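You operate a simulated robot arm through the tools that you are given. There is no shell and no other tool.

The job below is to be done with a simulated robot arm. You get a single attempt, and the scene is never put back.

Task
Clip the bag of garlic shut and stand it in the grey crate.
Fine: clip dial on the colour of the strip in the holder, rocker to FREE, one pull of the red lever, rocker back to LOCK. Set down upright: red net bag. Where these are worked on the way, their far stop is far enough and under half their travel is too little: lock rocker.

The check looks at the end state, three seconds after you hand in, the way a careful person would. Anything else that was tipped, shoved, dropped, spilled or broken makes it a failure.

Robot
A 6-joint arm with a two-finger parallel gripper, fixed in place. Base frame: the origin is on the floor under the middle of its stand, x ahead of it, y to its left, z up; the work surface is at about z = 860. Lengths are in mm, angles in degrees, forces in N, time in s.
With the tool pointing down near the work surface it reaches from about 300 to 660 mm from the base axis. Its first joint turns from -115.0 to 115.0 degrees. Payload 3.43 kg.
The TCP is the grasp point between the finger pads, 34 mm short of the fingertips. In the tool frame z runs along the fingers and y along their closing line. Largest opening 128 mm; finger width 24, thickness 12; the body of the gripper, 48 by 130 mm, starts 96 mm behind the TCP.
Orientation is that of the tool frame in the base frame, as [roll, pitch, yaw] about the fixed x, y, z axes, in that order (R = Rz(yaw) Ry(pitch) Rx(roll)). With the fingers straight down and closing along the base's y, the tool's x points along the base's -x, its y along +y and its z along -z.

Tools
- The arm moves only by the tool drive_tool. Its argument "increments" is a list of rows, each an object of numbers (a shift or turn left out is 0, a gripper value left out holds the last): "dx", "dy", "dz": the shift along the base's x, y, z in units of 30 mm (1.0 is 30 mm); "wx", "wy", "wz": the turn, a rotation vector about the base's x, y, z in units of 8 degrees (1.0 is 8 degrees); "fingers": the gripper command, from -1 (shut) to 1 (fully open), values between in proportion. In form: [{"dx": .., "dy": .., "dz": .., "wx": .., "wy": .., "wz": .., "fingers": ..}, ...]. A call has 1 to 20 rows; each row shifts and turns the commanded pose from where the row before left it. A call with a number of a shift or a turn outside -1 to 1 is refused whole. A row lasts 0.2 s, in which the tool goes at most 50 mm and 8.6 degrees; a call with a longer step from one row to the next is refused whole, and so is a gripper value outside its range. A pose out of reach is approached as far as the arm can. The call stops where the force on the tool passes 40 N (or 10 N more than at its start, if that is more) or the arm is blocked; 0.2 s more then pass. Each finger travels about 153 mm/s and halts on what it meets, pressing with about 40 N; the grip force reading is that of the motor and also rises with nothing between the fingers. The clock runs only during rows and for 0.2 s after the last one: add rows that do not move to give the fingers time. The reply holds the time, the measured pose of the TCP, the force on the tool along the base axes, the opening and the grip force, in the units named above and with some noise, with the torque about the TCP (base axes, N m) and any sound that the robot's microphone picked up.
- Cameras (640 x 400 px; columns grow to the right, rows downward): "scene" is fixed at [401.6, -648.2, 1651.4]; the picture's right is [0.97, 0.24, 0.00], its down [0.21, -0.85, -0.48] and it looks along [-0.11, 0.46, -0.88] (base axes); focal length 345 px, centre (320, 200). "wrist" rides on the gripper at [76, -11, -160] in the tool frame; the picture's right is [0.15, 0.99, 0.00], its down [-0.88, 0.13, -0.46] and it looks along [-0.45, 0.07, 0.89] (tool axes); focal length 234 px, centre (320, 200). There is no depth. A picture from a camera that has moved, and an enlarged one, comes with that camera's place and axes in the base frame and with its lens.
- grab_frame(camera): a new picture of that camera. It takes no simulated time.
- lift_body(by): slides the trunk up (or, below 0, down) by that many mm; the arm rides with it, the base frame stays. It gives what a move gives, with no picture.
- enlarge(camera, box): a new picture of the part [left, top, right, bottom] of that camera's present view, enlarged. It takes no simulated time.
- sign_off(): hands the job in; it is judged then, once.

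Nothing tells you positions but the pictures and the camera data. Unless the task says otherwise, let go and move clear before handing in.

The tools are called after "Request:" by a JSON object that holds its "api" and its "payload". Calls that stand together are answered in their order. drive_tool: Moves the arm, as the interface text tells. Its arguments: {"type":"object","properties":{"increments":{"type":"array","items":{"type":"object","properties":{"dx":{"type":"number"},"dy":{"type":"number"},"dz":{"type":"number"},"wx":{"type":"number"},"wy":{"type":"number"},"wz":{"type":"number"},"fingers":{"type":"number"}}}}},"required":["increments"]} The other tools are called the same way: lift_body (by) moves the trunk up or down; grab_frame (camera) takes a picture; enlarge (camera, box) takes an enlarged picture of a part of a camera's view; sign_off () hands the job in.

At the start:

```text
time_s: 0.0
tcp_pos: [249.6, -364.4, 1251.7]
ee_rot: [180.0, 0.0, -180.0]
wrist_force: [0.1, 0.0, -0.5]
torque: [0.0, 0.01, 0.02]
gripper_width: 128.1
gripper_force: 0.1
trunk travel left (down, up): [-925.0, 65.0]
```

scene: 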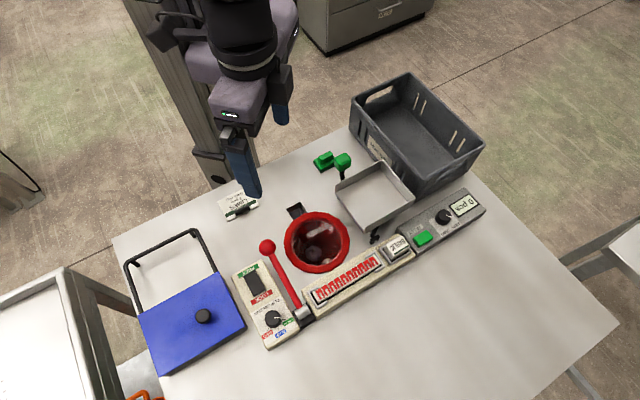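
wrist: 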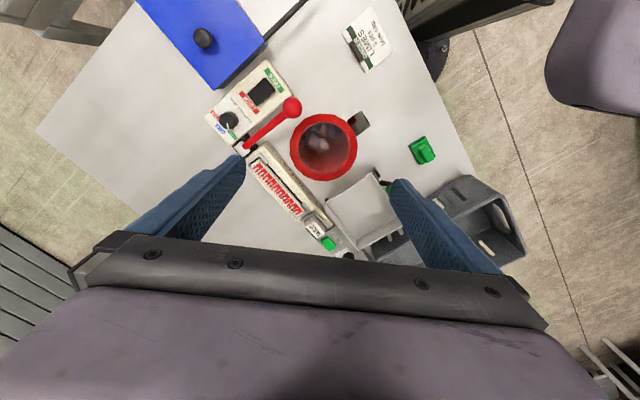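

I see a bench with a red funnel/ring, a control panel with a rocker, dial and red lever, a tray, a grey crate and a blue-lid box. I'll enlarge several parts to identify them before I move.

Request:
{"api": "enlarge", "payload": {"camera": "scene", "box": [220, 230, 330, 350]}}

Request:
{"api": "enlarge", "payload": {"camera": "scene", "box": [300, 180, 500, 310]}}

Request:
{"api": "enlarge", "payload": {"camera": "scene", "box": [200, 140, 400, 280]}}

Request:
{"api": "enlarge", "payload": {"camera": "scene", "box": [320, 60, 500, 210]}}

Request:
{"api": "enlarge", "payload": {"camera": "wrist", "box": [190, 40, 390, 260]}}

```text
3.33 times, centred on (275, 290) of scene
camera zoom: at [401.6, -648.2, 1651.4], right [0.97, 0.24, 0.0], down [0.21, -0.85, -0.48], along [-0.11, 0.46, -0.88], focal length 1151 px, centre (470, -100)
```

zoom: 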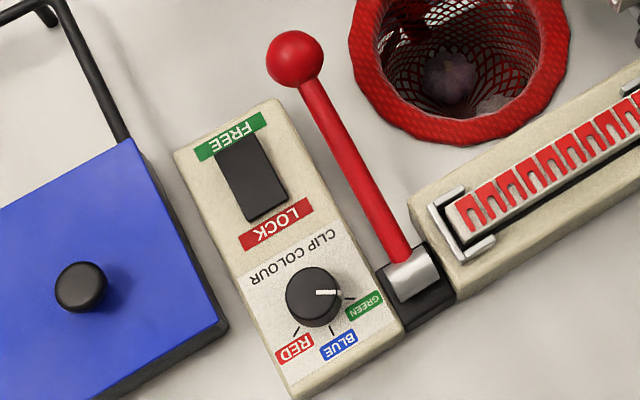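

```text
3.08 times, centred on (400, 245) of scene
camera zoom: at [401.6, -648.2, 1651.4], right [0.97, 0.24, 0.0], down [0.21, -0.85, -0.48], along [-0.11, 0.46, -0.88], focal length 1062 px, centre (74, 62)
```

zoom: 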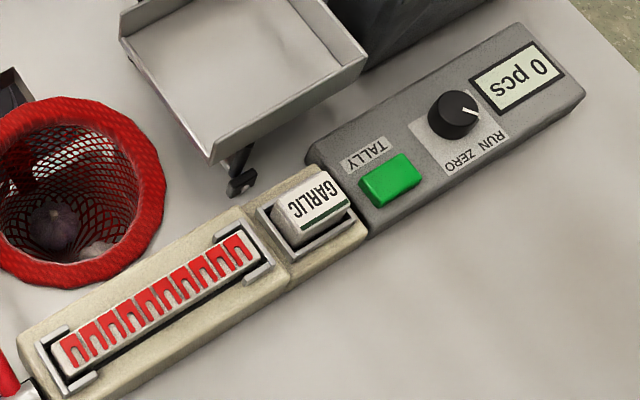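

```text
2.86 times, centred on (300, 210) of scene
camera zoom: at [401.6, -648.2, 1651.4], right [0.97, 0.24, 0.0], down [0.21, -0.85, -0.48], along [-0.11, 0.46, -0.88], focal length 986 px, centre (377, 171)
```

zoom: 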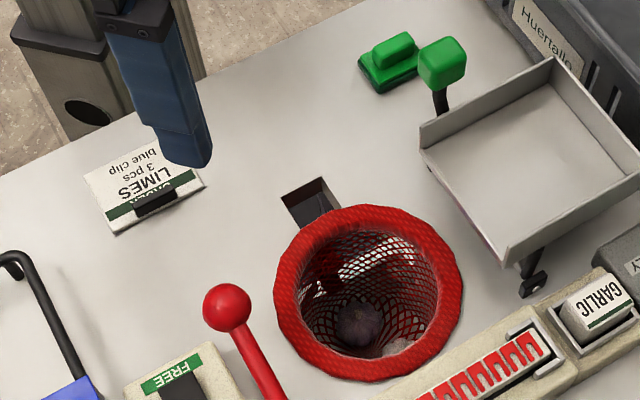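

```text
2.67 times, centred on (410, 135) of scene
camera zoom: at [401.6, -648.2, 1651.4], right [0.97, 0.24, 0.0], down [0.21, -0.85, -0.48], along [-0.11, 0.46, -0.88], focal length 921 px, centre (80, 373)
```

zoom: 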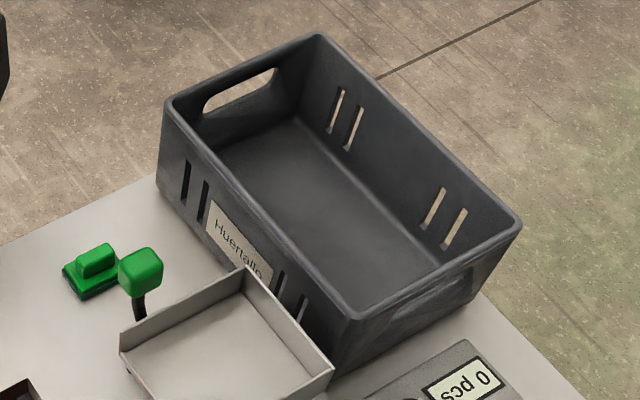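

```text
1.82 times, centred on (290, 150) of wrist
camera zoom: at [175.3, -376.2, 1411.0], right [-0.15, 0.99, 0.0], down [0.88, 0.13, 0.46], along [0.45, 0.07, -0.89], focal length 426 px, centre (374, 291)
```

zoom: 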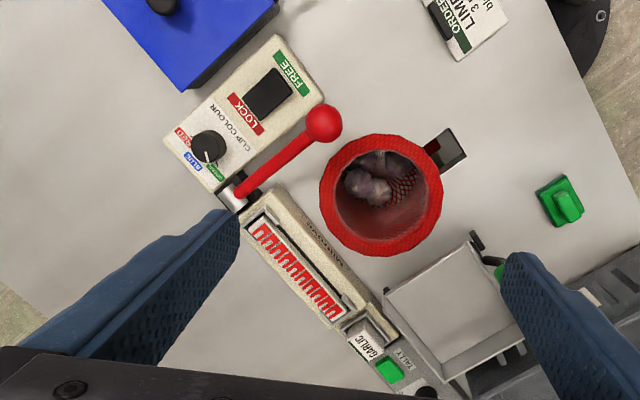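

The strip in the holder is red and the dial points to GREEN, so the dial must go to RED. The "LIMES / blue clip" card belongs to a different order. I'll look at the bag from closer and from other angles before working the clipper.

Request:
{"api": "drive_tool", "payload": {"increments": [{"dx": -0.5, "dz": -1}, {"dx": -0.5, "dz": -1}, {"dx": -0.5, "dz": -1}, {"dx": -0.2, "dz": -1}, {"dz": 0}]}}

Request:
{"api": "grab_frame", "payload": {"camera": "wrist"}}

Request:
{"api": "grab_frame", "payload": {"camera": "scene"}}

```text
time_s: 1.2
tcp_pos: [197.5, -364.1, 1130.8]
ee_rot: [-180.0, 0.0, 179.9]
wrist_force: [-0.5, -0.1, -0.5]
torque: [-0.01, 0.0, 0.02]
gripper_width: 127.9
gripper_force: 0.1
trunk travel left (down, up): [-925.0, 65.0]
```

```text
taken
camera wrist: at [122.1, -375.6, 1291.0], right [-0.15, 0.99, 0.0], down [0.88, 0.13, 0.46], along [0.45, 0.07, -0.89], focal length 234 px, centre (320, 200)
```

wrist: 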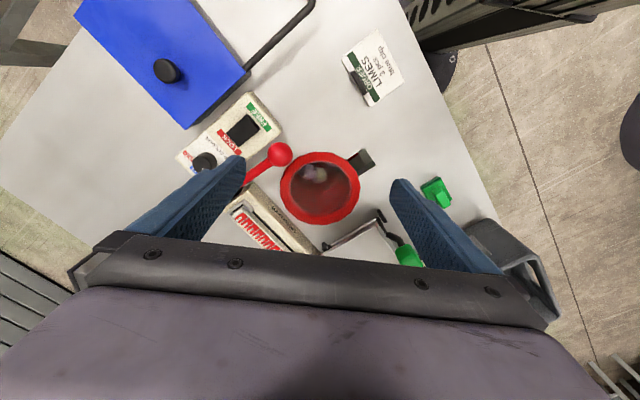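

```text
taken
```

scene: 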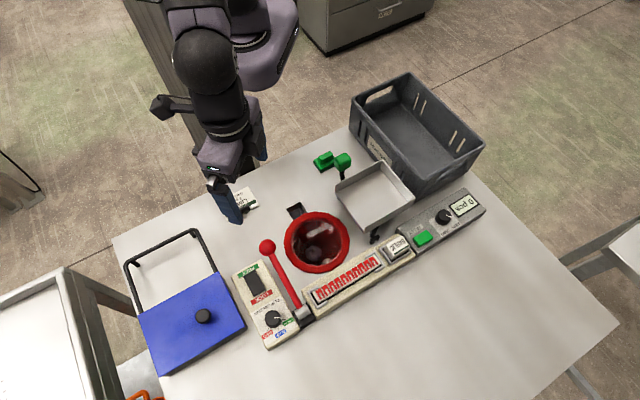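

The bag's rim triangulates to about (318, -346) and seems to sit near table height, so the bag may hang in a hole. I'll zoom into the present views to check.

Request:
{"api": "enlarge", "payload": {"camera": "wrist", "box": [260, 130, 400, 240]}}

Request:
{"api": "enlarge", "payload": {"camera": "scene", "box": [270, 195, 360, 285]}}

Request:
{"api": "enlarge", "payload": {"camera": "scene", "box": [120, 220, 250, 390]}}

Request:
{"api": "enlarge", "payload": {"camera": "scene", "box": [0, 250, 180, 400]}}

Request:
{"api": "enlarge", "payload": {"camera": "scene", "box": [180, 170, 280, 240]}}

```text
3.64 times, centred on (330, 185) of wrist
camera zoom: at [122.1, -375.6, 1291.0], right [-0.15, 0.99, 0.0], down [0.88, 0.13, 0.46], along [0.45, 0.07, -0.89], focal length 852 px, centre (284, 254)
```

zoom: 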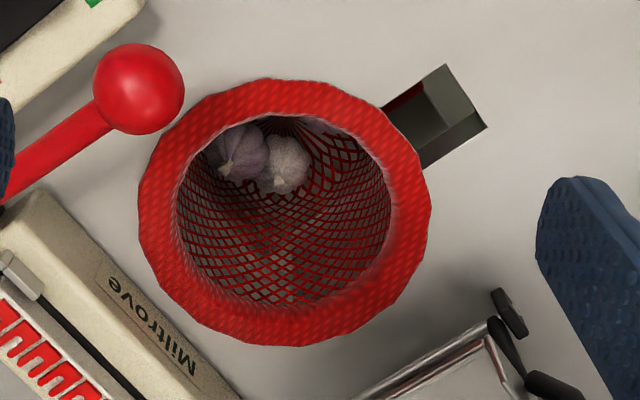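

```text
4.44 times, centred on (315, 240) of scene
camera zoom: at [401.6, -648.2, 1651.4], right [0.97, 0.24, 0.0], down [0.21, -0.85, -0.48], along [-0.11, 0.46, -0.88], focal length 1534 px, centre (342, 22)
```

zoom: 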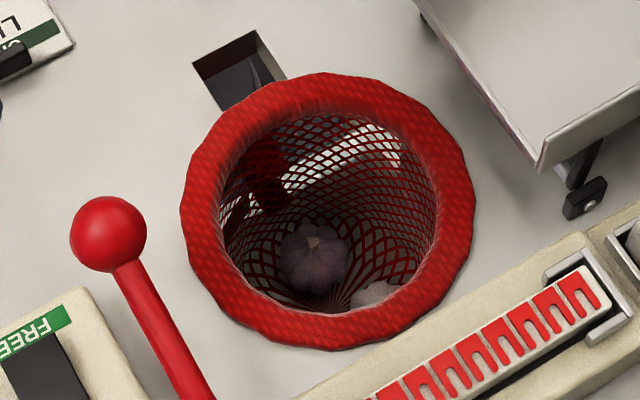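

```text
2.35 times, centred on (185, 305) of scene
camera zoom: at [401.6, -648.2, 1651.4], right [0.97, 0.24, 0.0], down [0.21, -0.85, -0.48], along [-0.11, 0.46, -0.88], focal length 812 px, centre (638, -47)
```

zoom: 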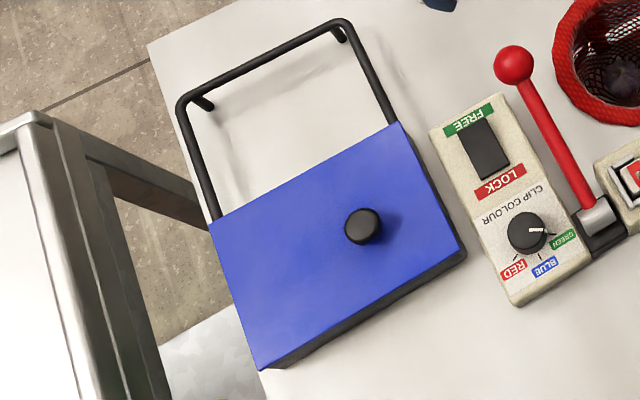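

```text
2.67 times, centred on (90, 325) of scene
camera zoom: at [401.6, -648.2, 1651.4], right [0.97, 0.24, 0.0], down [0.21, -0.85, -0.48], along [-0.11, 0.46, -0.88], focal length 921 px, centre (933, -133)
```

zoom: 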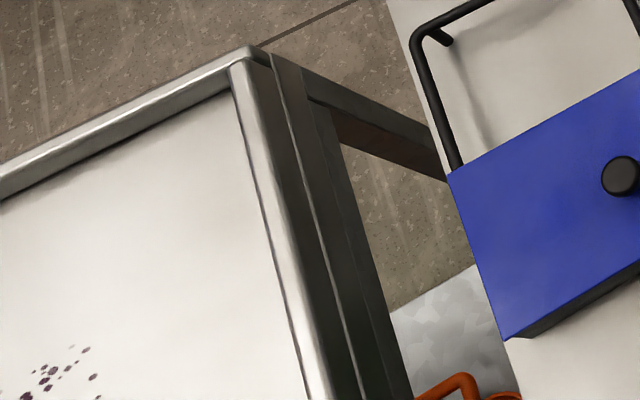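

```text
5.71 times, centred on (230, 205) of scene
camera zoom: at [401.6, -648.2, 1651.4], right [0.97, 0.24, 0.0], down [0.21, -0.85, -0.48], along [-0.11, 0.46, -0.88], focal length 1973 px, centre (834, 171)
```

zoom: 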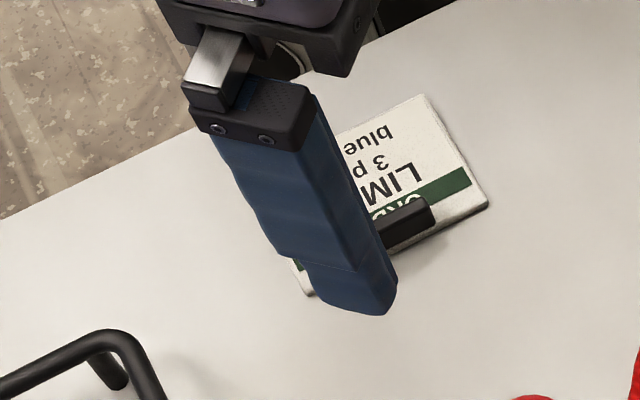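

The bag's thick red collar rests on the table and its net hangs down through a hole. The clipper panel (rocker, dial, lever) is at about (200–330, -450 to -550), so I'll move the wrist camera over it to measure it accurately.

Request:
{"api": "drive_tool", "payload": {"increments": [{"dy": -1}, {"dy": -1}, {"dy": -1}, {"dy": -1, "dz": -0.5}, {"dy": -1, "dz": -0.5}, {"dy": -0.5, "dz": -0.5}, {}]}}

Request:
{"api": "grab_frame", "payload": {"camera": "wrist"}}

Request:
{"api": "grab_frame", "payload": {"camera": "scene"}}

```text
time_s: 2.8
tcp_pos: [198.1, -530.7, 1088.0]
ee_rot: [-179.9, 0.0, 179.9]
wrist_force: [0.4, 0.9, -1.5]
torque: [-0.02, 0.02, 0.01]
gripper_width: 128.0
gripper_force: 0.0
trunk travel left (down, up): [-925.0, 65.0]
```

```text
taken
camera wrist: at [123.2, -541.5, 1247.2], right [-0.15, 0.99, 0.0], down [0.88, 0.13, 0.46], along [0.45, 0.07, -0.89], focal length 234 px, centre (320, 200)
```

wrist: 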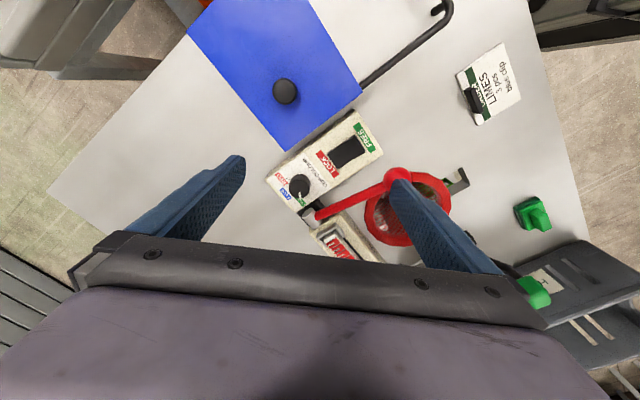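

```text
taken
```

scene: 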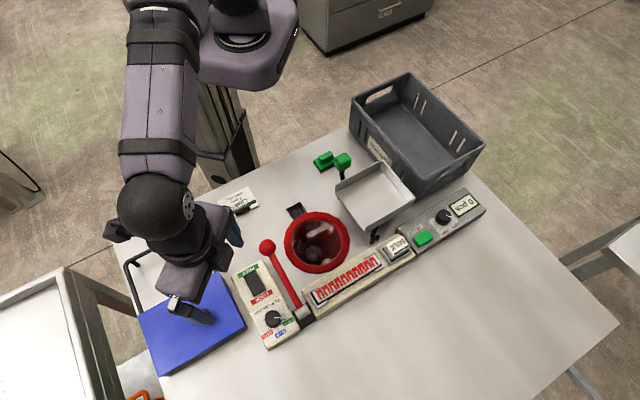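

Request:
{"api": "enlarge", "payload": {"camera": "wrist", "box": [250, 90, 430, 230]}}

Request:
{"api": "enlarge", "payload": {"camera": "scene", "box": [225, 250, 325, 350]}}

```text
2.86 times, centred on (340, 160) of wrist
camera zoom: at [123.2, -541.5, 1247.2], right [-0.15, 0.99, 0.0], down [0.88, 0.13, 0.46], along [0.45, 0.07, -0.89], focal length 669 px, centre (263, 314)
```

zoom: 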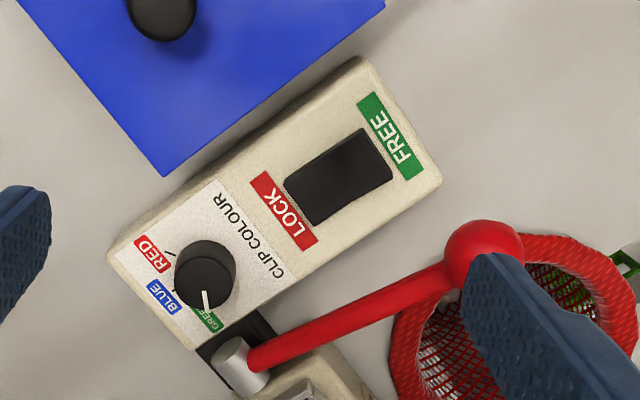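

```text
4.00 times, centred on (275, 300) of scene
camera zoom: at [401.6, -648.2, 1651.4], right [0.97, 0.24, 0.0], down [0.21, -0.85, -0.48], along [-0.11, 0.46, -0.88], focal length 1381 px, centre (500, -200)
```

zoom: 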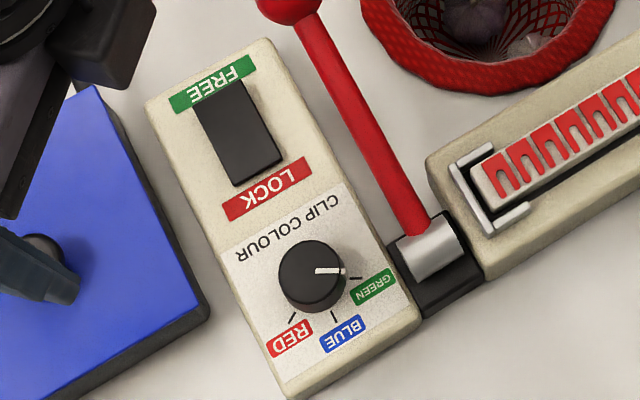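

The panel measures out well: the dial is at about (275, -548) with its top near z 902 and points to GREEN. RED is about 116° clockwise from there. The rocker runs from its FREE end (197, -471, raised) to its LOCK end (232, -504, pressed). I'll move above the dial, turned +60°, with the fingers partly open.

Request:
{"api": "drive_tool", "payload": {"increments": [{"dx": 0.32, "dy": -0.075, "wz": 0.9375, "fingers": 0.1}, {"dx": 0.32, "dy": -0.075, "wz": 0.9375}, {"dx": 0.32, "dy": -0.075, "wz": 0.9375}, {"dx": 0.32, "dy": -0.075, "wz": 0.9375}, {"dx": 0.32, "dy": -0.075, "wz": 0.9375}, {"dx": 0.32, "dy": -0.075, "wz": 0.9375}, {"dx": 0.32, "dy": -0.075, "wz": 0.9375}, {"dx": 0.32, "dy": -0.075, "wz": 0.9375}, {"dz": -1}, {"dz": -1}, {}]}}

Request:
{"api": "grab_frame", "payload": {"camera": "wrist"}}

Request:
{"api": "grab_frame", "payload": {"camera": "scene"}}

```text
time_s: 5.2
tcp_pos: [278.5, -546.7, 1026.6]
ee_rot: [180.0, 0.0, -119.9]
wrist_force: [-0.7, 0.5, -0.9]
torque: [0.03, 0.0, 0.02]
gripper_width: 70.5
gripper_force: 0.0
trunk travel left (down, up): [-925.0, 65.0]
```

```text
taken
camera wrist: at [250.2, -618.2, 1186.2], right [-0.93, 0.37, 0.0], down [0.33, 0.83, 0.46], along [0.17, 0.42, -0.89], focal length 234 px, centre (320, 200)
```

wrist: 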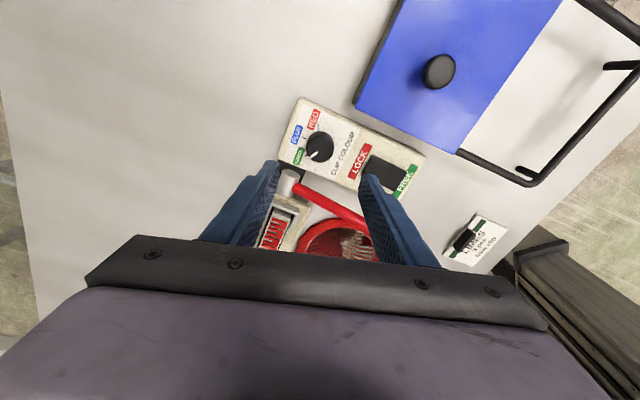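

```text
taken
```

scene: 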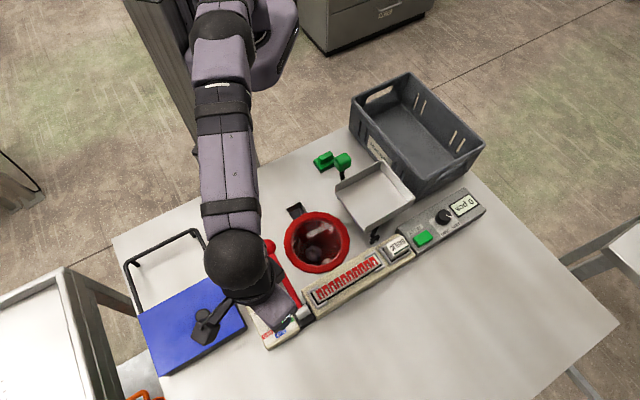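

Request:
{"api": "enlarge", "payload": {"camera": "wrist", "box": [270, 90, 430, 210]}}

Request:
{"api": "enlarge", "payload": {"camera": "scene", "box": [225, 250, 325, 350]}}

```text
3.33 times, centred on (350, 150) of wrist
camera zoom: at [250.2, -618.2, 1186.2], right [-0.93, 0.37, 0.0], down [0.33, 0.83, 0.46], along [0.17, 0.42, -0.89], focal length 781 px, centre (220, 367)
```

zoom: 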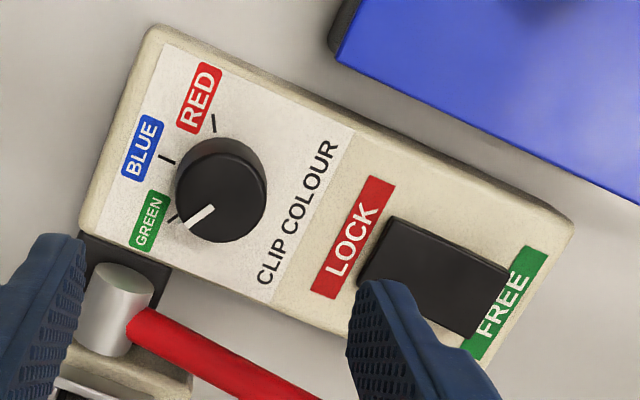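

```text
4.00 times, centred on (275, 300) of scene
camera zoom: at [401.6, -648.2, 1651.4], right [0.97, 0.24, 0.0], down [0.21, -0.85, -0.48], along [-0.11, 0.46, -0.88], focal length 1381 px, centre (500, -200)
```

zoom: 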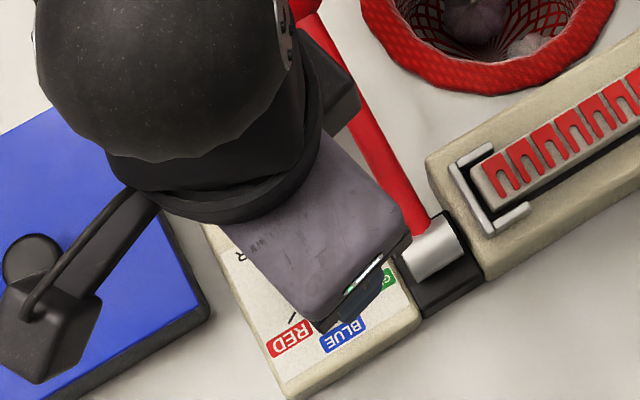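

The dial centre is confirmed at about (276, -548.5). I'm going straight down around it and closing the fingers.

Request:
{"api": "drive_tool", "payload": {"increments": [{"dx": -0.08, "dy": -0.06, "dz": -1, "fingers": 0.1}, {"dz": -1}, {"dz": -0.7}, {"dz": -0.3}, {"dz": -0.2}, {}]}}

Request:
{"api": "enlarge", "payload": {"camera": "wrist", "box": [220, 90, 440, 250]}}

```text
time_s: 6.6
tcp_pos: [273.9, -549.7, 929.5]
ee_rot: [180.0, -0.1, -120.0]
wrist_force: [-0.3, 0.0, -0.5]
torque: [-0.03, 0.04, 0.01]
gripper_width: 70.1
gripper_force: 0.0
trunk travel left (down, up): [-925.0, 65.0]
```

```text
2.50 times, centred on (330, 170) of wrist
camera zoom: at [247.0, -620.6, 1089.9], right [-0.93, 0.37, 0.0], down [0.33, 0.83, 0.46], along [0.17, 0.42, -0.89], focal length 585 px, centre (295, 275)
```

zoom: 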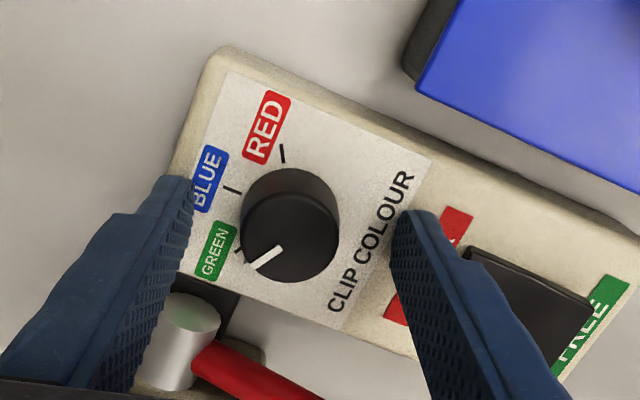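

Request:
{"api": "drive_tool", "payload": {"increments": [{"fingers": -1}, {}, {}]}}

Request:
{"api": "enlarge", "payload": {"camera": "wrist", "box": [220, 90, 440, 250]}}

```text
time_s: 7.4
tcp_pos: [276.4, -549.7, 930.4]
ee_rot: [-179.9, -0.1, -119.9]
wrist_force: [7.7, -3.5, -0.9]
torque: [-0.22, -0.45, -0.07]
gripper_width: 33.3
gripper_force: 45.3
trunk travel left (down, up): [-925.0, 65.0]
```

```text
2.50 times, centred on (330, 170) of wrist
camera zoom: at [248.6, -621.3, 1089.9], right [-0.93, 0.37, 0.0], down [0.33, 0.83, 0.45], along [0.17, 0.42, -0.89], focal length 585 px, centre (295, 275)
```

zoom: 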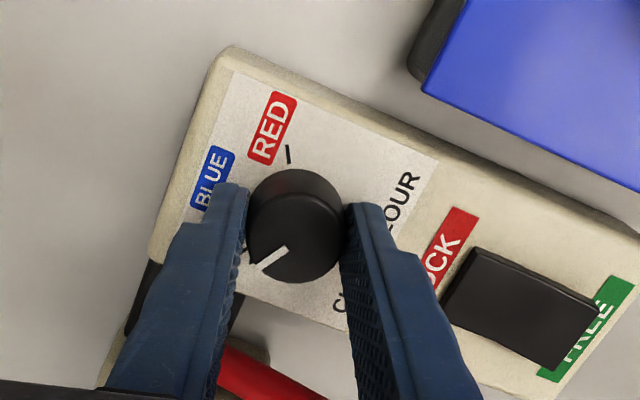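

Gripped the dial (33 mm). Now turning it clockwise about 116°, GREEN through BLUE to RED.

Request:
{"api": "drive_tool", "payload": {"increments": [{"wz": -0.9}, {"wz": -1}, {"wz": -1}, {"wz": -1}, {"wz": -1}, {"wz": -1}, {"wz": -1}, {"wz": -1}, {"wz": -1}, {"wz": -1}, {"wz": -1}, {"wz": -1}, {"wz": -1}, {"wz": -0.9}, {"wz": -0.6}, {}]}}

Request:
{"api": "enlarge", "payload": {"camera": "wrist", "box": [200, 90, 440, 250]}}

Request:
{"api": "enlarge", "payload": {"camera": "scene", "box": [225, 250, 325, 350]}}

```text
time_s: 10.8
tcp_pos: [275.4, -550.6, 930.2]
ee_rot: [-180.0, 0.1, 124.7]
wrist_force: [12.9, -9.4, 8.8]
torque: [0.09, -0.08, 0.0]
gripper_width: 32.8
gripper_force: 44.8
trunk travel left (down, up): [-925.0, 65.0]
```

```text
2.50 times, centred on (320, 170) of wrist
camera zoom: at [223.7, -494.6, 1089.5], right [0.73, 0.68, 0.0], down [0.61, -0.65, 0.46], along [0.31, -0.34, -0.89], focal length 585 px, centre (320, 275)
```

zoom: 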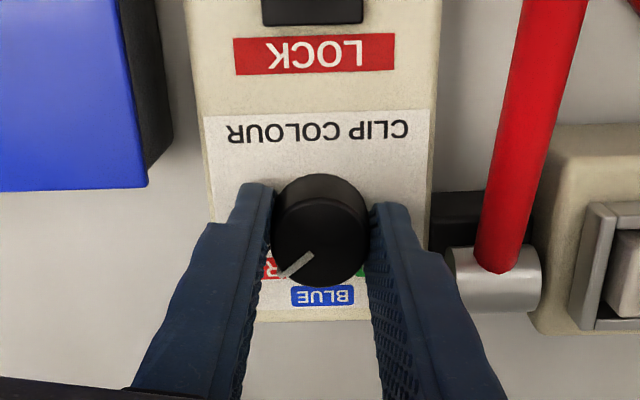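

```text
4.00 times, centred on (275, 300) of scene
camera zoom: at [401.6, -648.2, 1651.4], right [0.97, 0.24, 0.0], down [0.21, -0.85, -0.48], along [-0.11, 0.46, -0.88], focal length 1381 px, centre (500, -200)
```

zoom: 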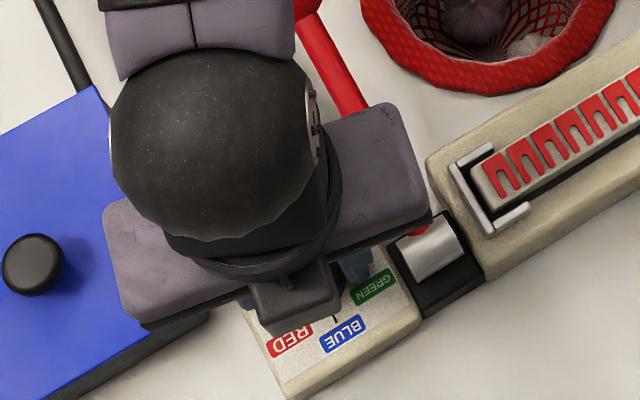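

The dial turned 115° and now points toward RED. I'll release it, rise and verify.

Request:
{"api": "drive_tool", "payload": {"increments": [{"fingers": 0.1}, {}, {"dz": 0.5}, {"dz": 1}, {"dz": 1}, {"dz": 1}, {}]}}

Request:
{"api": "enlarge", "payload": {"camera": "wrist", "box": [200, 70, 440, 230]}}

Request:
{"api": "enlarge", "payload": {"camera": "scene", "box": [225, 250, 325, 350]}}

```text
time_s: 12.4
tcp_pos: [273.2, -551.2, 1034.3]
ee_rot: [180.0, 0.0, 124.9]
wrist_force: [0.3, 0.1, 0.9]
torque: [-0.01, 0.04, -0.03]
gripper_width: 70.4
gripper_force: 0.0
trunk travel left (down, up): [-925.0, 65.0]
```

```text
2.50 times, centred on (320, 150) of wrist
camera zoom: at [221.6, -494.9, 1195.2], right [0.73, 0.68, 0.0], down [0.61, -0.65, 0.46], along [0.31, -0.33, -0.89], focal length 585 px, centre (320, 325)
```

zoom: 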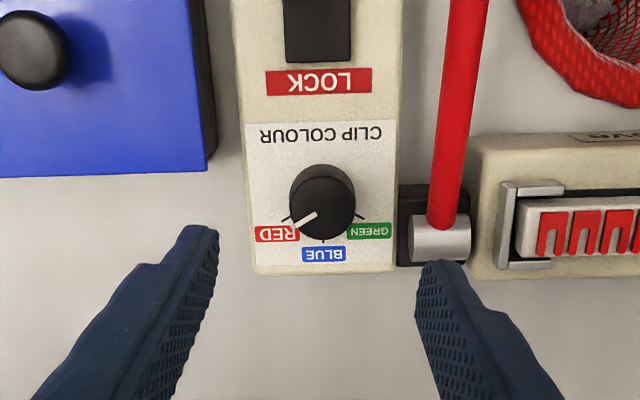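

```text
4.00 times, centred on (275, 300) of scene
camera zoom: at [401.6, -648.2, 1651.4], right [0.97, 0.24, 0.0], down [0.21, -0.85, -0.48], along [-0.11, 0.46, -0.88], focal length 1381 px, centre (500, -200)
```

zoom: 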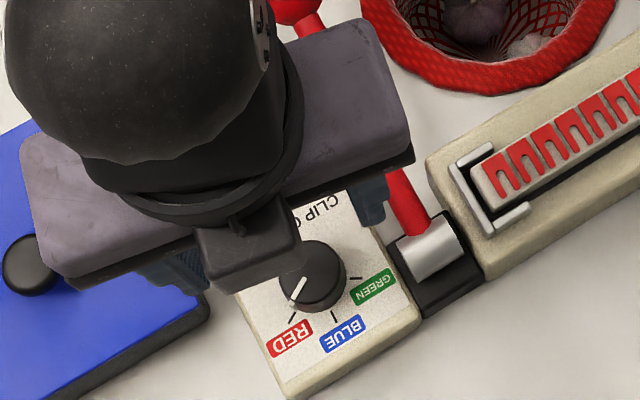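

The dial reads RED. Next is the rocker: I'm closing the fingers and moving above its FREE end with the tool aligned to the panel.

Request:
{"api": "drive_tool", "payload": {"increments": [{"dx": -0.6, "dy": 0.65, "wz": 0.42, "fingers": -1}, {"dx": -0.6, "dy": 0.65, "wz": 0.42}, {"dx": -0.6, "dy": 0.65, "wz": 0.42}, {"dx": -0.6, "dy": 0.65}, {}]}}

Request:
{"api": "grab_frame", "payload": {"camera": "wrist"}}

Request:
{"api": "enlarge", "payload": {"camera": "wrist", "box": [240, 70, 440, 220]}}

```text
time_s: 13.6
tcp_pos: [204.5, -472.8, 1033.2]
ee_rot: [179.9, 0.0, 134.8]
wrist_force: [-0.4, -0.1, 0.1]
torque: [-0.02, 0.04, -0.02]
gripper_width: 0.0
gripper_force: 33.6
trunk travel left (down, up): [-925.0, 65.0]
```

```text
taken
camera wrist: at [142.9, -426.3, 1193.9], right [0.6, 0.8, 0.0], down [0.71, -0.53, 0.46], along [0.37, -0.27, -0.89], focal length 234 px, centre (320, 200)
```

wrist: 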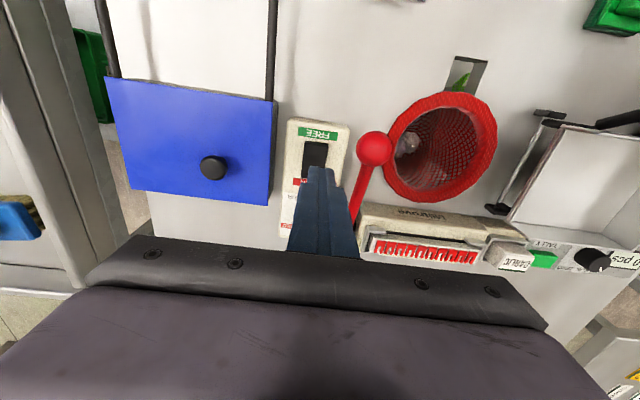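

```text
2.67 times, centred on (340, 145) of wrist
camera zoom: at [142.9, -426.3, 1193.9], right [0.6, 0.8, 0.0], down [0.71, -0.53, 0.46], along [0.37, -0.27, -0.89], focal length 624 px, centre (267, 347)
```

zoom: 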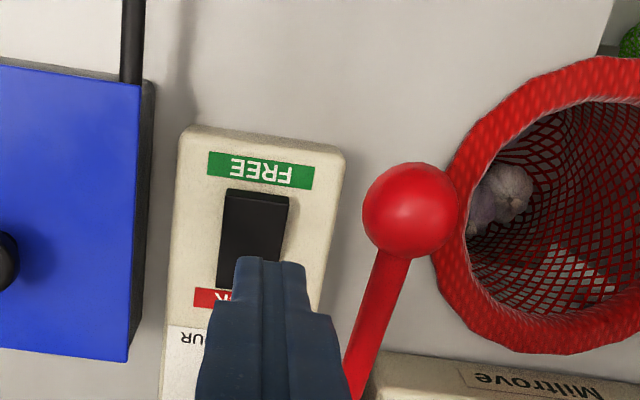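

The fingertip is near the rocker's FREE end. I'll descend and press in small steps.

Request:
{"api": "drive_tool", "payload": {"increments": [{"dx": -0.1, "dz": -1}, {"dz": -1}, {"dz": -0.8}, {}]}}

Request:
{"api": "enlarge", "payload": {"camera": "wrist", "box": [240, 90, 440, 240]}}

Request:
{"api": "enlarge", "payload": {"camera": "scene", "box": [215, 230, 325, 320]}}

```text
time_s: 14.6
tcp_pos: [200.3, -472.6, 951.8]
ee_rot: [179.9, 0.1, 134.9]
wrist_force: [0.4, -0.4, 0.7]
torque: [-0.07, -0.02, 0.03]
gripper_width: 0.0
gripper_force: 32.6
trunk travel left (down, up): [-925.0, 65.0]
```

```text
2.67 times, centred on (340, 165) of wrist
camera zoom: at [137.9, -426.2, 1111.0], right [0.6, 0.8, 0.0], down [0.71, -0.53, 0.46], along [0.37, -0.27, -0.89], focal length 624 px, centre (267, 293)
```

zoom: 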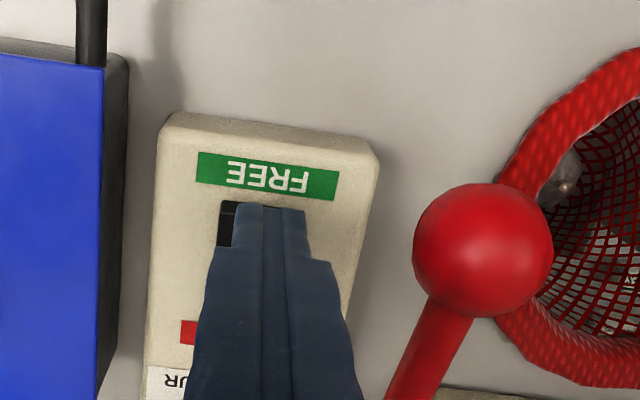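

```text
4.44 times, centred on (270, 275) of scene
camera zoom: at [401.6, -648.2, 1651.4], right [0.97, 0.24, 0.0], down [0.21, -0.85, -0.48], along [-0.11, 0.46, -0.88], focal length 1534 px, centre (542, -133)
```

zoom: 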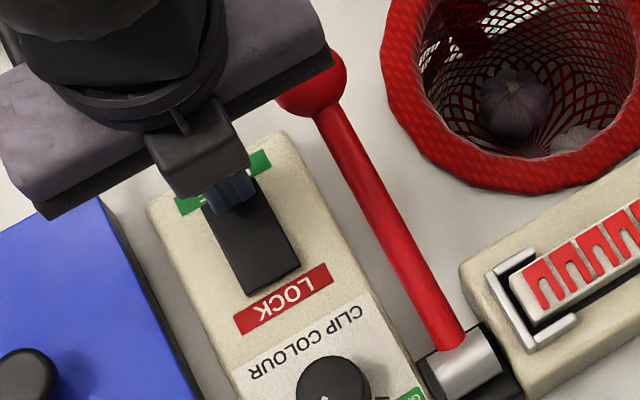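

Request:
{"api": "drive_tool", "payload": {"increments": [{"dx": -0.07, "dy": -0.07, "dz": -0.2}, {"dz": -0.15}, {"dz": -0.1}, {"dz": -0.1}, {"dz": -0.1}, {}]}}

Request:
{"api": "enlarge", "payload": {"camera": "scene", "box": [215, 230, 325, 320]}}

```text
time_s: 15.9
tcp_pos: [196.9, -475.5, 938.5]
ee_rot: [-179.9, 0.6, 134.9]
wrist_force: [-1.3, 10.3, 23.3]
torque: [0.17, -0.15, 0.04]
gripper_width: 0.0
gripper_force: 32.7
trunk travel left (down, up): [-925.0, 65.0]
stopped in row 6: the force on the tool passed its limit at 41 N (the readings are from after the stop); the commanded pose is now the measured one
```

```text
4.44 times, centred on (270, 275) of scene
camera zoom: at [401.6, -648.2, 1651.4], right [0.97, 0.24, 0.0], down [0.21, -0.85, -0.48], along [-0.11, 0.46, -0.88], focal length 1534 px, centre (542, -133)
```

zoom: 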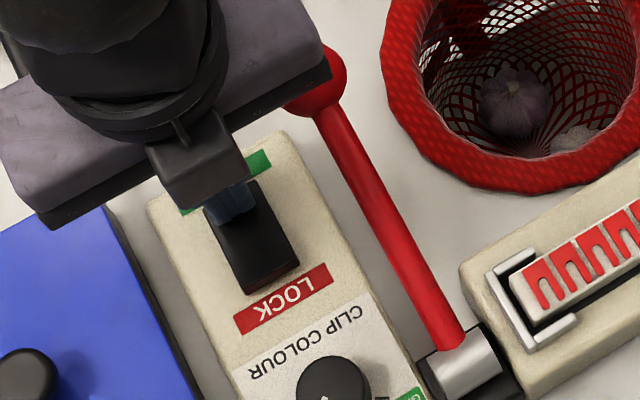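

The press reached 41 N and the rocker's LOCK end looks raised now. I'll lift off and check.

Request:
{"api": "drive_tool", "payload": {"increments": [{"dz": 0.5}, {"dz": 1}, {"dz": 1}, {"dz": 0.8}, {"dx": -0.8, "dy": 0.8}, {"dx": -0.8, "dy": 0.8}, {}]}}

Request:
{"api": "enlarge", "payload": {"camera": "wrist", "box": [220, 70, 440, 240]}}

Request:
{"api": "enlarge", "payload": {"camera": "scene", "box": [215, 230, 325, 320]}}

```text
time_s: 17.5
tcp_pos: [151.5, -428.6, 1032.8]
ee_rot: [-179.8, 0.5, 134.7]
wrist_force: [0.6, -1.0, 0.1]
torque: [0.0, -0.01, -0.01]
gripper_width: 0.0
gripper_force: 32.7
trunk travel left (down, up): [-925.0, 65.0]
```

```text
2.35 times, centred on (330, 155) of wrist
camera zoom: at [89.9, -381.3, 1192.3], right [0.6, 0.8, 0.0], down [0.71, -0.53, 0.46], along [0.37, -0.28, -0.89], focal length 551 px, centre (296, 306)
```

zoom: 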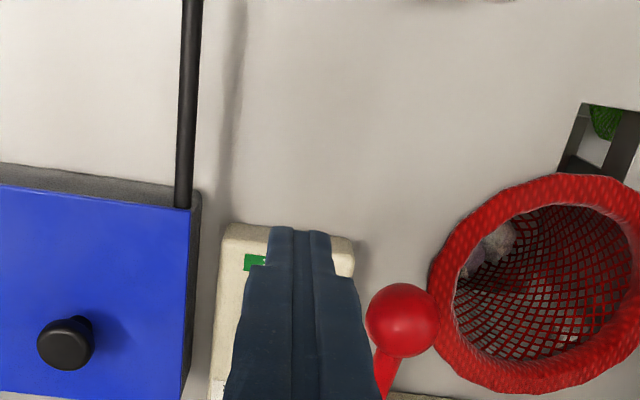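

```text
4.44 times, centred on (270, 275) of scene
camera zoom: at [401.6, -648.2, 1651.4], right [0.97, 0.24, 0.0], down [0.21, -0.85, -0.48], along [-0.11, 0.46, -0.88], focal length 1534 px, centre (542, -133)
```

zoom: 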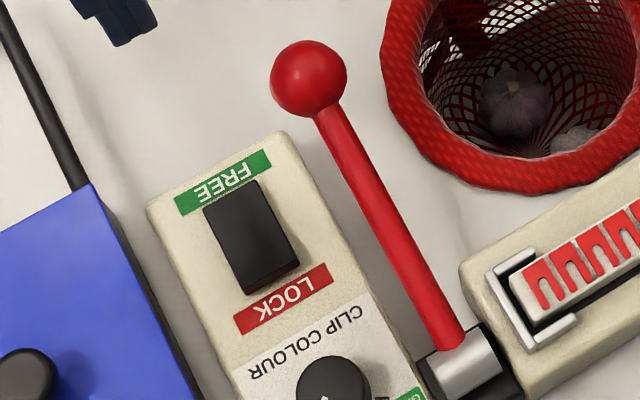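

The rocker is on FREE. The lever's knob is at about (229, -417, 953) and it pivots near (334, -523, 898) in a vertical plane leaning towards the operator side. I'll move the closed fingertips over the knob and gently feel whether it moves down.

Request:
{"api": "drive_tool", "payload": {"increments": [{"dx": 0.65, "dy": 0.09, "dz": 0.2}, {"dx": 0.65, "dy": 0.09}, {"dx": 0.65, "dy": 0.09}, {"dx": 0.6, "dy": 0.1}, {}]}}

Request:
{"api": "grab_frame", "payload": {"camera": "wrist"}}

Request:
{"api": "enlarge", "payload": {"camera": "scene", "box": [215, 210, 345, 320]}}

```text
time_s: 18.7
tcp_pos: [225.3, -415.7, 1040.3]
ee_rot: [-179.9, 0.4, 134.7]
wrist_force: [-0.6, 1.0, -0.4]
torque: [0.02, 0.0, -0.02]
gripper_width: 0.0
gripper_force: 33.2
trunk travel left (down, up): [-925.0, 65.0]
```

```text
taken
camera wrist: at [165.0, -369.2, 1199.5], right [0.6, 0.8, 0.0], down [0.71, -0.53, 0.46], along [0.37, -0.28, -0.89], focal length 234 px, centre (320, 200)
```

wrist: 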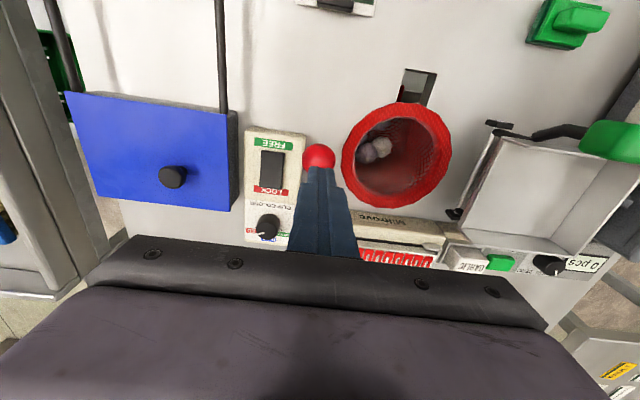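

```text
3.64 times, centred on (280, 265) of scene
camera zoom: at [401.6, -648.2, 1651.4], right [0.97, 0.24, 0.0], down [0.21, -0.85, -0.48], along [-0.11, 0.46, -0.88], focal length 1256 px, centre (466, -36)
```

zoom: 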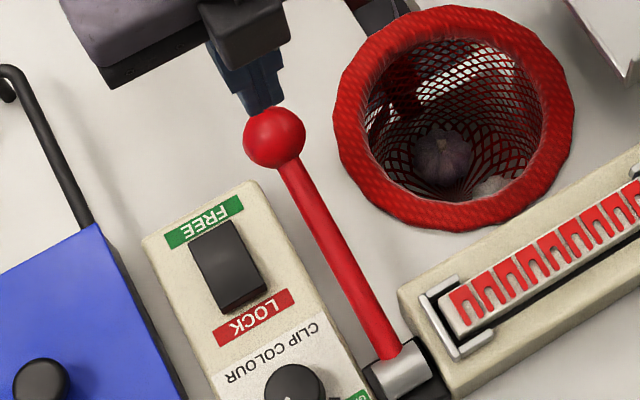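

Request:
{"api": "drive_tool", "payload": {"increments": [{"dx": 0.1, "dy": -0.06, "dz": -0.5}, {"dz": -0.4}, {"dz": -0.15}, {"dz": -0.15}, {}]}}

Request:
{"api": "enlarge", "payload": {"camera": "scene", "box": [215, 210, 345, 320]}}

```text
time_s: 19.9
tcp_pos: [228.6, -420.0, 1004.0]
ee_rot: [-179.9, 0.6, 134.9]
wrist_force: [0.0, 0.5, 1.2]
torque: [-0.04, -0.03, 0.0]
gripper_width: 0.0
gripper_force: 33.2
trunk travel left (down, up): [-925.0, 65.0]
```

```text
3.64 times, centred on (280, 265) of scene
camera zoom: at [401.6, -648.2, 1651.4], right [0.97, 0.24, 0.0], down [0.21, -0.85, -0.48], along [-0.11, 0.46, -0.88], focal length 1256 px, centre (466, -36)
```

zoom: 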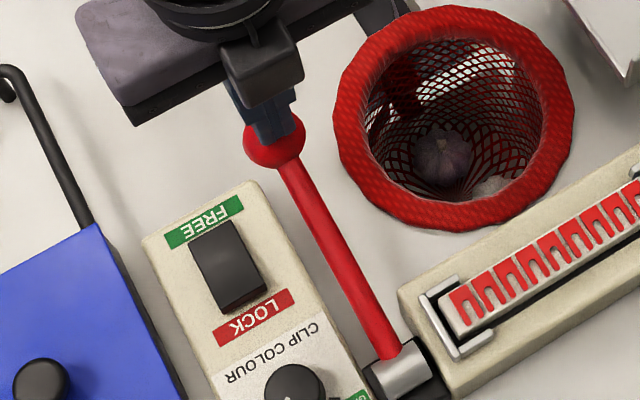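

Request:
{"api": "drive_tool", "payload": {"increments": [{"dz": -0.1, "dx": -0.02, "dy": 0.02}, {"dz": -0.1, "dx": -0.02, "dy": 0.02}, {"dz": -0.1, "dx": -0.02, "dy": 0.02}, {}]}}

Request:
{"api": "enlarge", "payload": {"camera": "scene", "box": [215, 210, 345, 320]}}

```text
time_s: 20.9
tcp_pos: [228.0, -418.6, 995.4]
ee_rot: [-179.8, 0.5, 134.8]
wrist_force: [-0.9, -0.5, 1.9]
torque: [0.05, 0.01, 0.03]
gripper_width: 0.2
gripper_force: 33.1
trunk travel left (down, up): [-925.0, 65.0]
```

```text
3.64 times, centred on (280, 265) of scene
camera zoom: at [401.6, -648.2, 1651.4], right [0.97, 0.24, 0.0], down [0.21, -0.85, -0.48], along [-0.11, 0.46, -0.88], focal length 1256 px, centre (466, -36)
```

zoom: 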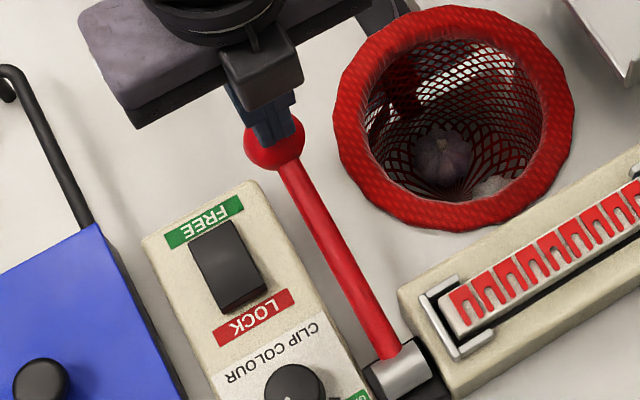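

Request:
{"api": "drive_tool", "payload": {"increments": [{"dz": -0.1}, {"dz": -0.1}, {"dz": -0.1}, {}]}}

Request:
{"api": "enlarge", "payload": {"camera": "scene", "box": [215, 210, 345, 320]}}

```text
time_s: 21.9
tcp_pos: [227.3, -417.2, 985.1]
ee_rot: [-179.8, 0.5, 134.7]
wrist_force: [-0.7, 0.9, 3.8]
torque: [0.03, 0.05, 0.0]
gripper_width: 0.2
gripper_force: 33.2
trunk travel left (down, up): [-925.0, 65.0]
```

```text
3.64 times, centred on (280, 265) of scene
camera zoom: at [401.6, -648.2, 1651.4], right [0.97, 0.24, 0.0], down [0.21, -0.85, -0.48], along [-0.11, 0.46, -0.88], focal length 1256 px, centre (466, -36)
```

zoom: 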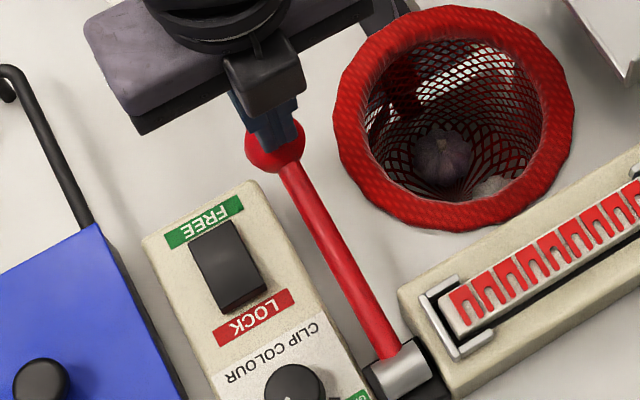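

The lever gives way downward under a light force (~4 N), so the pull is downwards. I'm continuing in one continuous stroke to its stop.

Request:
{"api": "drive_tool", "payload": {"increments": [{"dz": -0.15, "dx": -0.02, "dy": 0.02}, {"dz": -0.15, "dx": -0.02, "dy": 0.02}, {"dz": -0.15, "dx": -0.02, "dy": 0.02}, {"dz": -0.15, "dx": -0.01, "dy": 0.01}, {"dz": -0.15, "dx": -0.01, "dy": 0.01}, {"dz": -0.15, "dx": -0.01, "dy": 0.01}, {"dz": -0.15}, {"dz": -0.15}, {}]}}

Request:
{"api": "enlarge", "payload": {"camera": "scene", "box": [215, 210, 345, 320]}}

```text
time_s: 23.5
tcp_pos: [225.0, -414.7, 962.5]
ee_rot: [-179.5, 0.9, 134.9]
wrist_force: [-4.5, 11.1, 27.6]
torque: [0.38, 0.22, -0.01]
gripper_width: 0.0
gripper_force: 32.7
trunk travel left (down, up): [-925.0, 65.0]
stopped in row 8: the force on the tool passed its limit at 46 N (the readings are from after the stop); the commanded pose is now the measured one
```

```text
3.64 times, centred on (280, 265) of scene
camera zoom: at [401.6, -648.2, 1651.4], right [0.97, 0.24, 0.0], down [0.21, -0.85, -0.48], along [-0.11, 0.46, -0.88], focal length 1256 px, centre (466, -36)
```

zoom: 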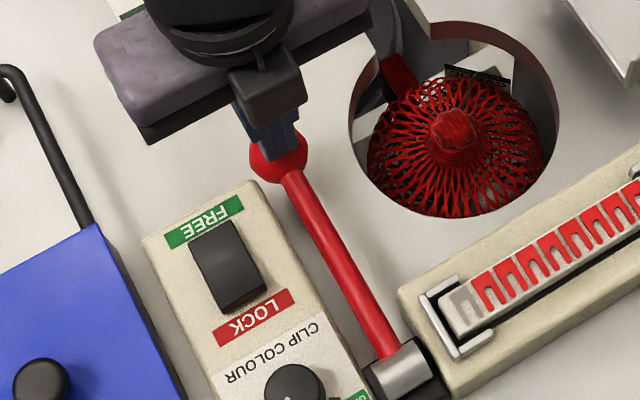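

The pull worked: the bag's top is gathered shut with a clip and one red clip left the strip. I'll raise the tool off the lever and look.

Request:
{"api": "drive_tool", "payload": {"increments": [{"dz": 0.3}, {"dz": 0.5}, {"dz": 0.7}, {"dz": 0.7}, {"dz": 0.5}, {}]}}

Request:
{"api": "grab_frame", "payload": {"camera": "scene"}}

Request:
{"api": "enlarge", "payload": {"camera": "scene", "box": [215, 210, 345, 320]}}

Request:
{"api": "grab_frame", "payload": {"camera": "wrist"}}

```text
time_s: 24.9
tcp_pos: [226.1, -417.0, 1039.9]
ee_rot: [-179.6, 0.9, 134.9]
wrist_force: [0.1, 0.5, -0.1]
torque: [-0.01, 0.02, 0.01]
gripper_width: 0.0
gripper_force: 32.8
trunk travel left (down, up): [-925.0, 65.0]
```

```text
taken
```

scene: 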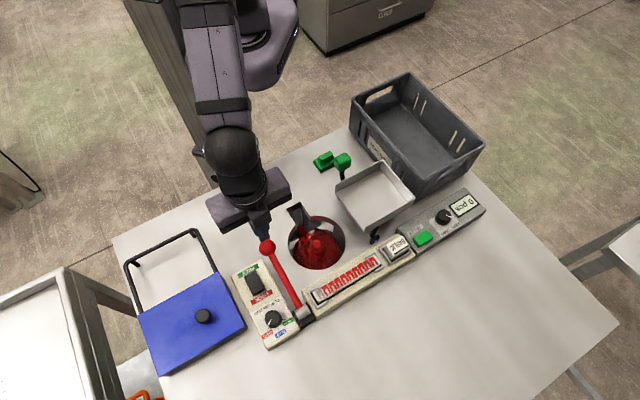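

```text
3.64 times, centred on (280, 265) of scene
camera zoom: at [401.6, -648.2, 1651.4], right [0.97, 0.24, 0.0], down [0.21, -0.85, -0.48], along [-0.11, 0.46, -0.88], focal length 1256 px, centre (466, -36)
```

zoom: 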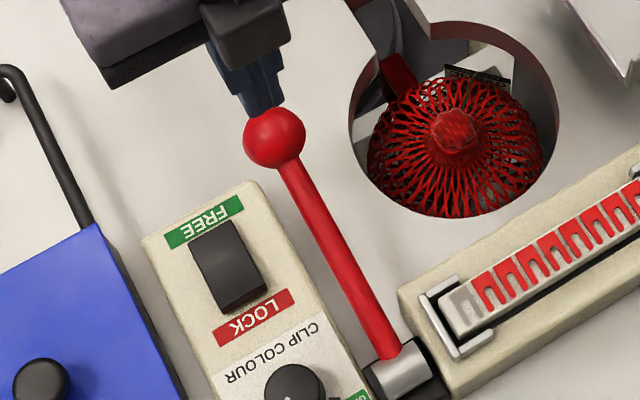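

```text
taken
camera wrist: at [164.7, -368.5, 1197.7], right [0.6, 0.8, -0.01], down [0.71, -0.53, 0.47], along [0.37, -0.29, -0.88], focal length 234 px, centre (320, 200)
```

wrist: 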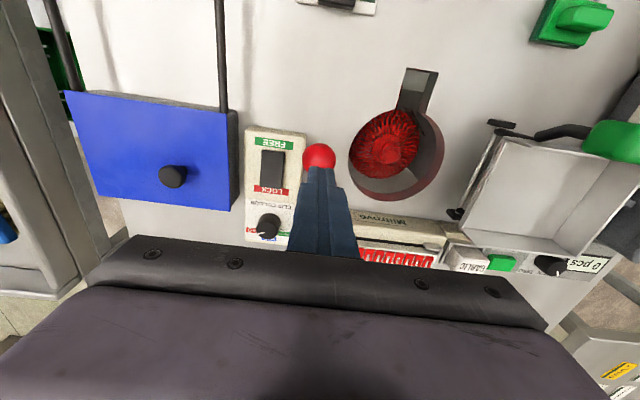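

The lever sprang back. Now I'm moving over the LOCK end of the rocker to press it back, and removing the slight tool tilt.

Request:
{"api": "drive_tool", "payload": {"increments": [{"dx": 0.04, "dy": -0.95, "wx": 0.115, "wy": 0.043}, {"dx": 0.04, "dy": -0.95}, {"dx": 0.04, "dy": -0.95}, {"dz": -1}, {"dz": -1}, {"dz": -0.8}, {}]}}

Request:
{"api": "enlarge", "payload": {"camera": "wrist", "box": [240, 90, 440, 240]}}

Request:
{"api": "enlarge", "payload": {"camera": "scene", "box": [215, 230, 325, 320]}}

```text
time_s: 26.5
tcp_pos: [230.1, -502.2, 954.8]
ee_rot: [180.0, -0.1, 134.9]
wrist_force: [-0.2, -0.3, 0.2]
torque: [0.01, 0.03, 0.0]
gripper_width: 0.0
gripper_force: 33.1
trunk travel left (down, up): [-925.0, 65.0]
```

```text
2.67 times, centred on (340, 165) of wrist
camera zoom: at [169.3, -456.4, 1114.6], right [0.6, 0.8, 0.0], down [0.71, -0.53, 0.46], along [0.36, -0.27, -0.89], focal length 624 px, centre (267, 293)
```

zoom: 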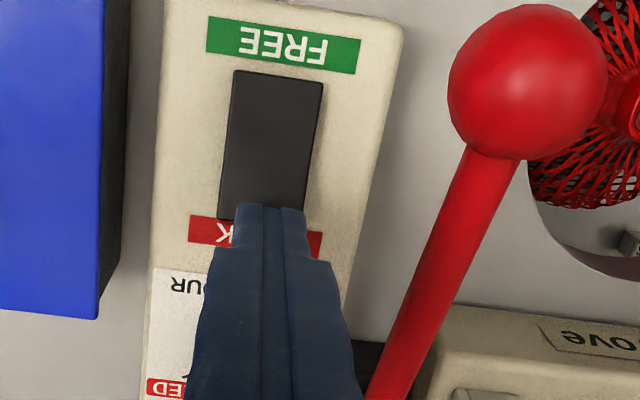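

```text
4.44 times, centred on (270, 275) of scene
camera zoom: at [401.6, -648.2, 1651.4], right [0.97, 0.24, 0.0], down [0.21, -0.85, -0.48], along [-0.11, 0.46, -0.88], focal length 1534 px, centre (542, -133)
```

zoom: 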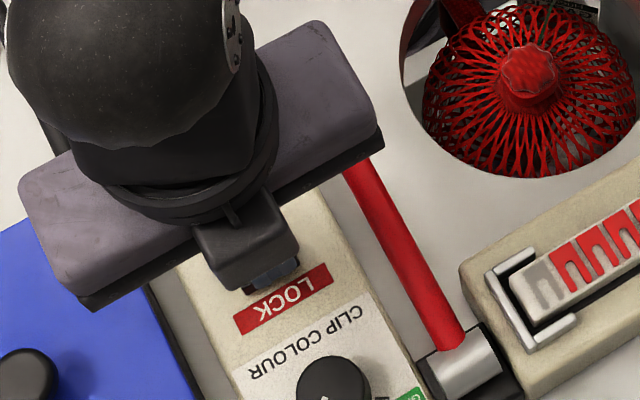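

Request:
{"api": "drive_tool", "payload": {"increments": [{"dz": -0.3}, {"dz": -0.15}, {"dz": -0.1}, {"dz": -0.1}, {"dz": -0.1}, {"dz": -0.1}, {}]}}

Request:
{"api": "enlarge", "payload": {"camera": "wrist", "box": [240, 90, 440, 240]}}

```text
time_s: 27.9
tcp_pos: [232.3, -507.3, 938.7]
ee_rot: [-179.7, 0.6, 134.9]
wrist_force: [-0.7, 3.0, 17.9]
torque: [0.27, 0.14, 0.01]
gripper_width: 0.3
gripper_force: 32.7
trunk travel left (down, up): [-925.0, 65.0]
stopped in row 6: the force on the tool passed its limit at 44 N (the readings are from after the stop); the commanded pose is now the measured one
```

```text
2.67 times, centred on (340, 165) of wrist
camera zoom: at [169.9, -459.0, 1096.8], right [0.6, 0.8, -0.01], down [0.71, -0.53, 0.46], along [0.37, -0.28, -0.89], focal length 624 px, centre (267, 293)
```

zoom: 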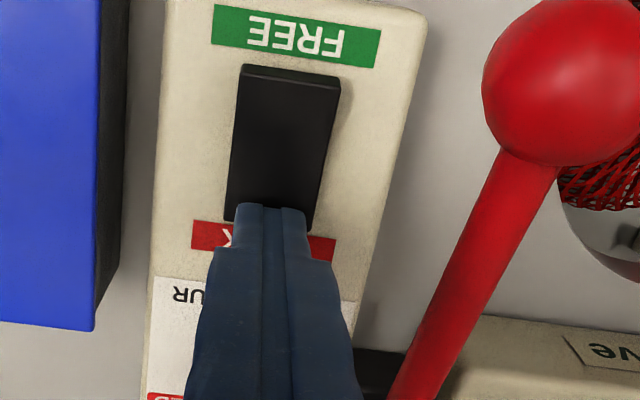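

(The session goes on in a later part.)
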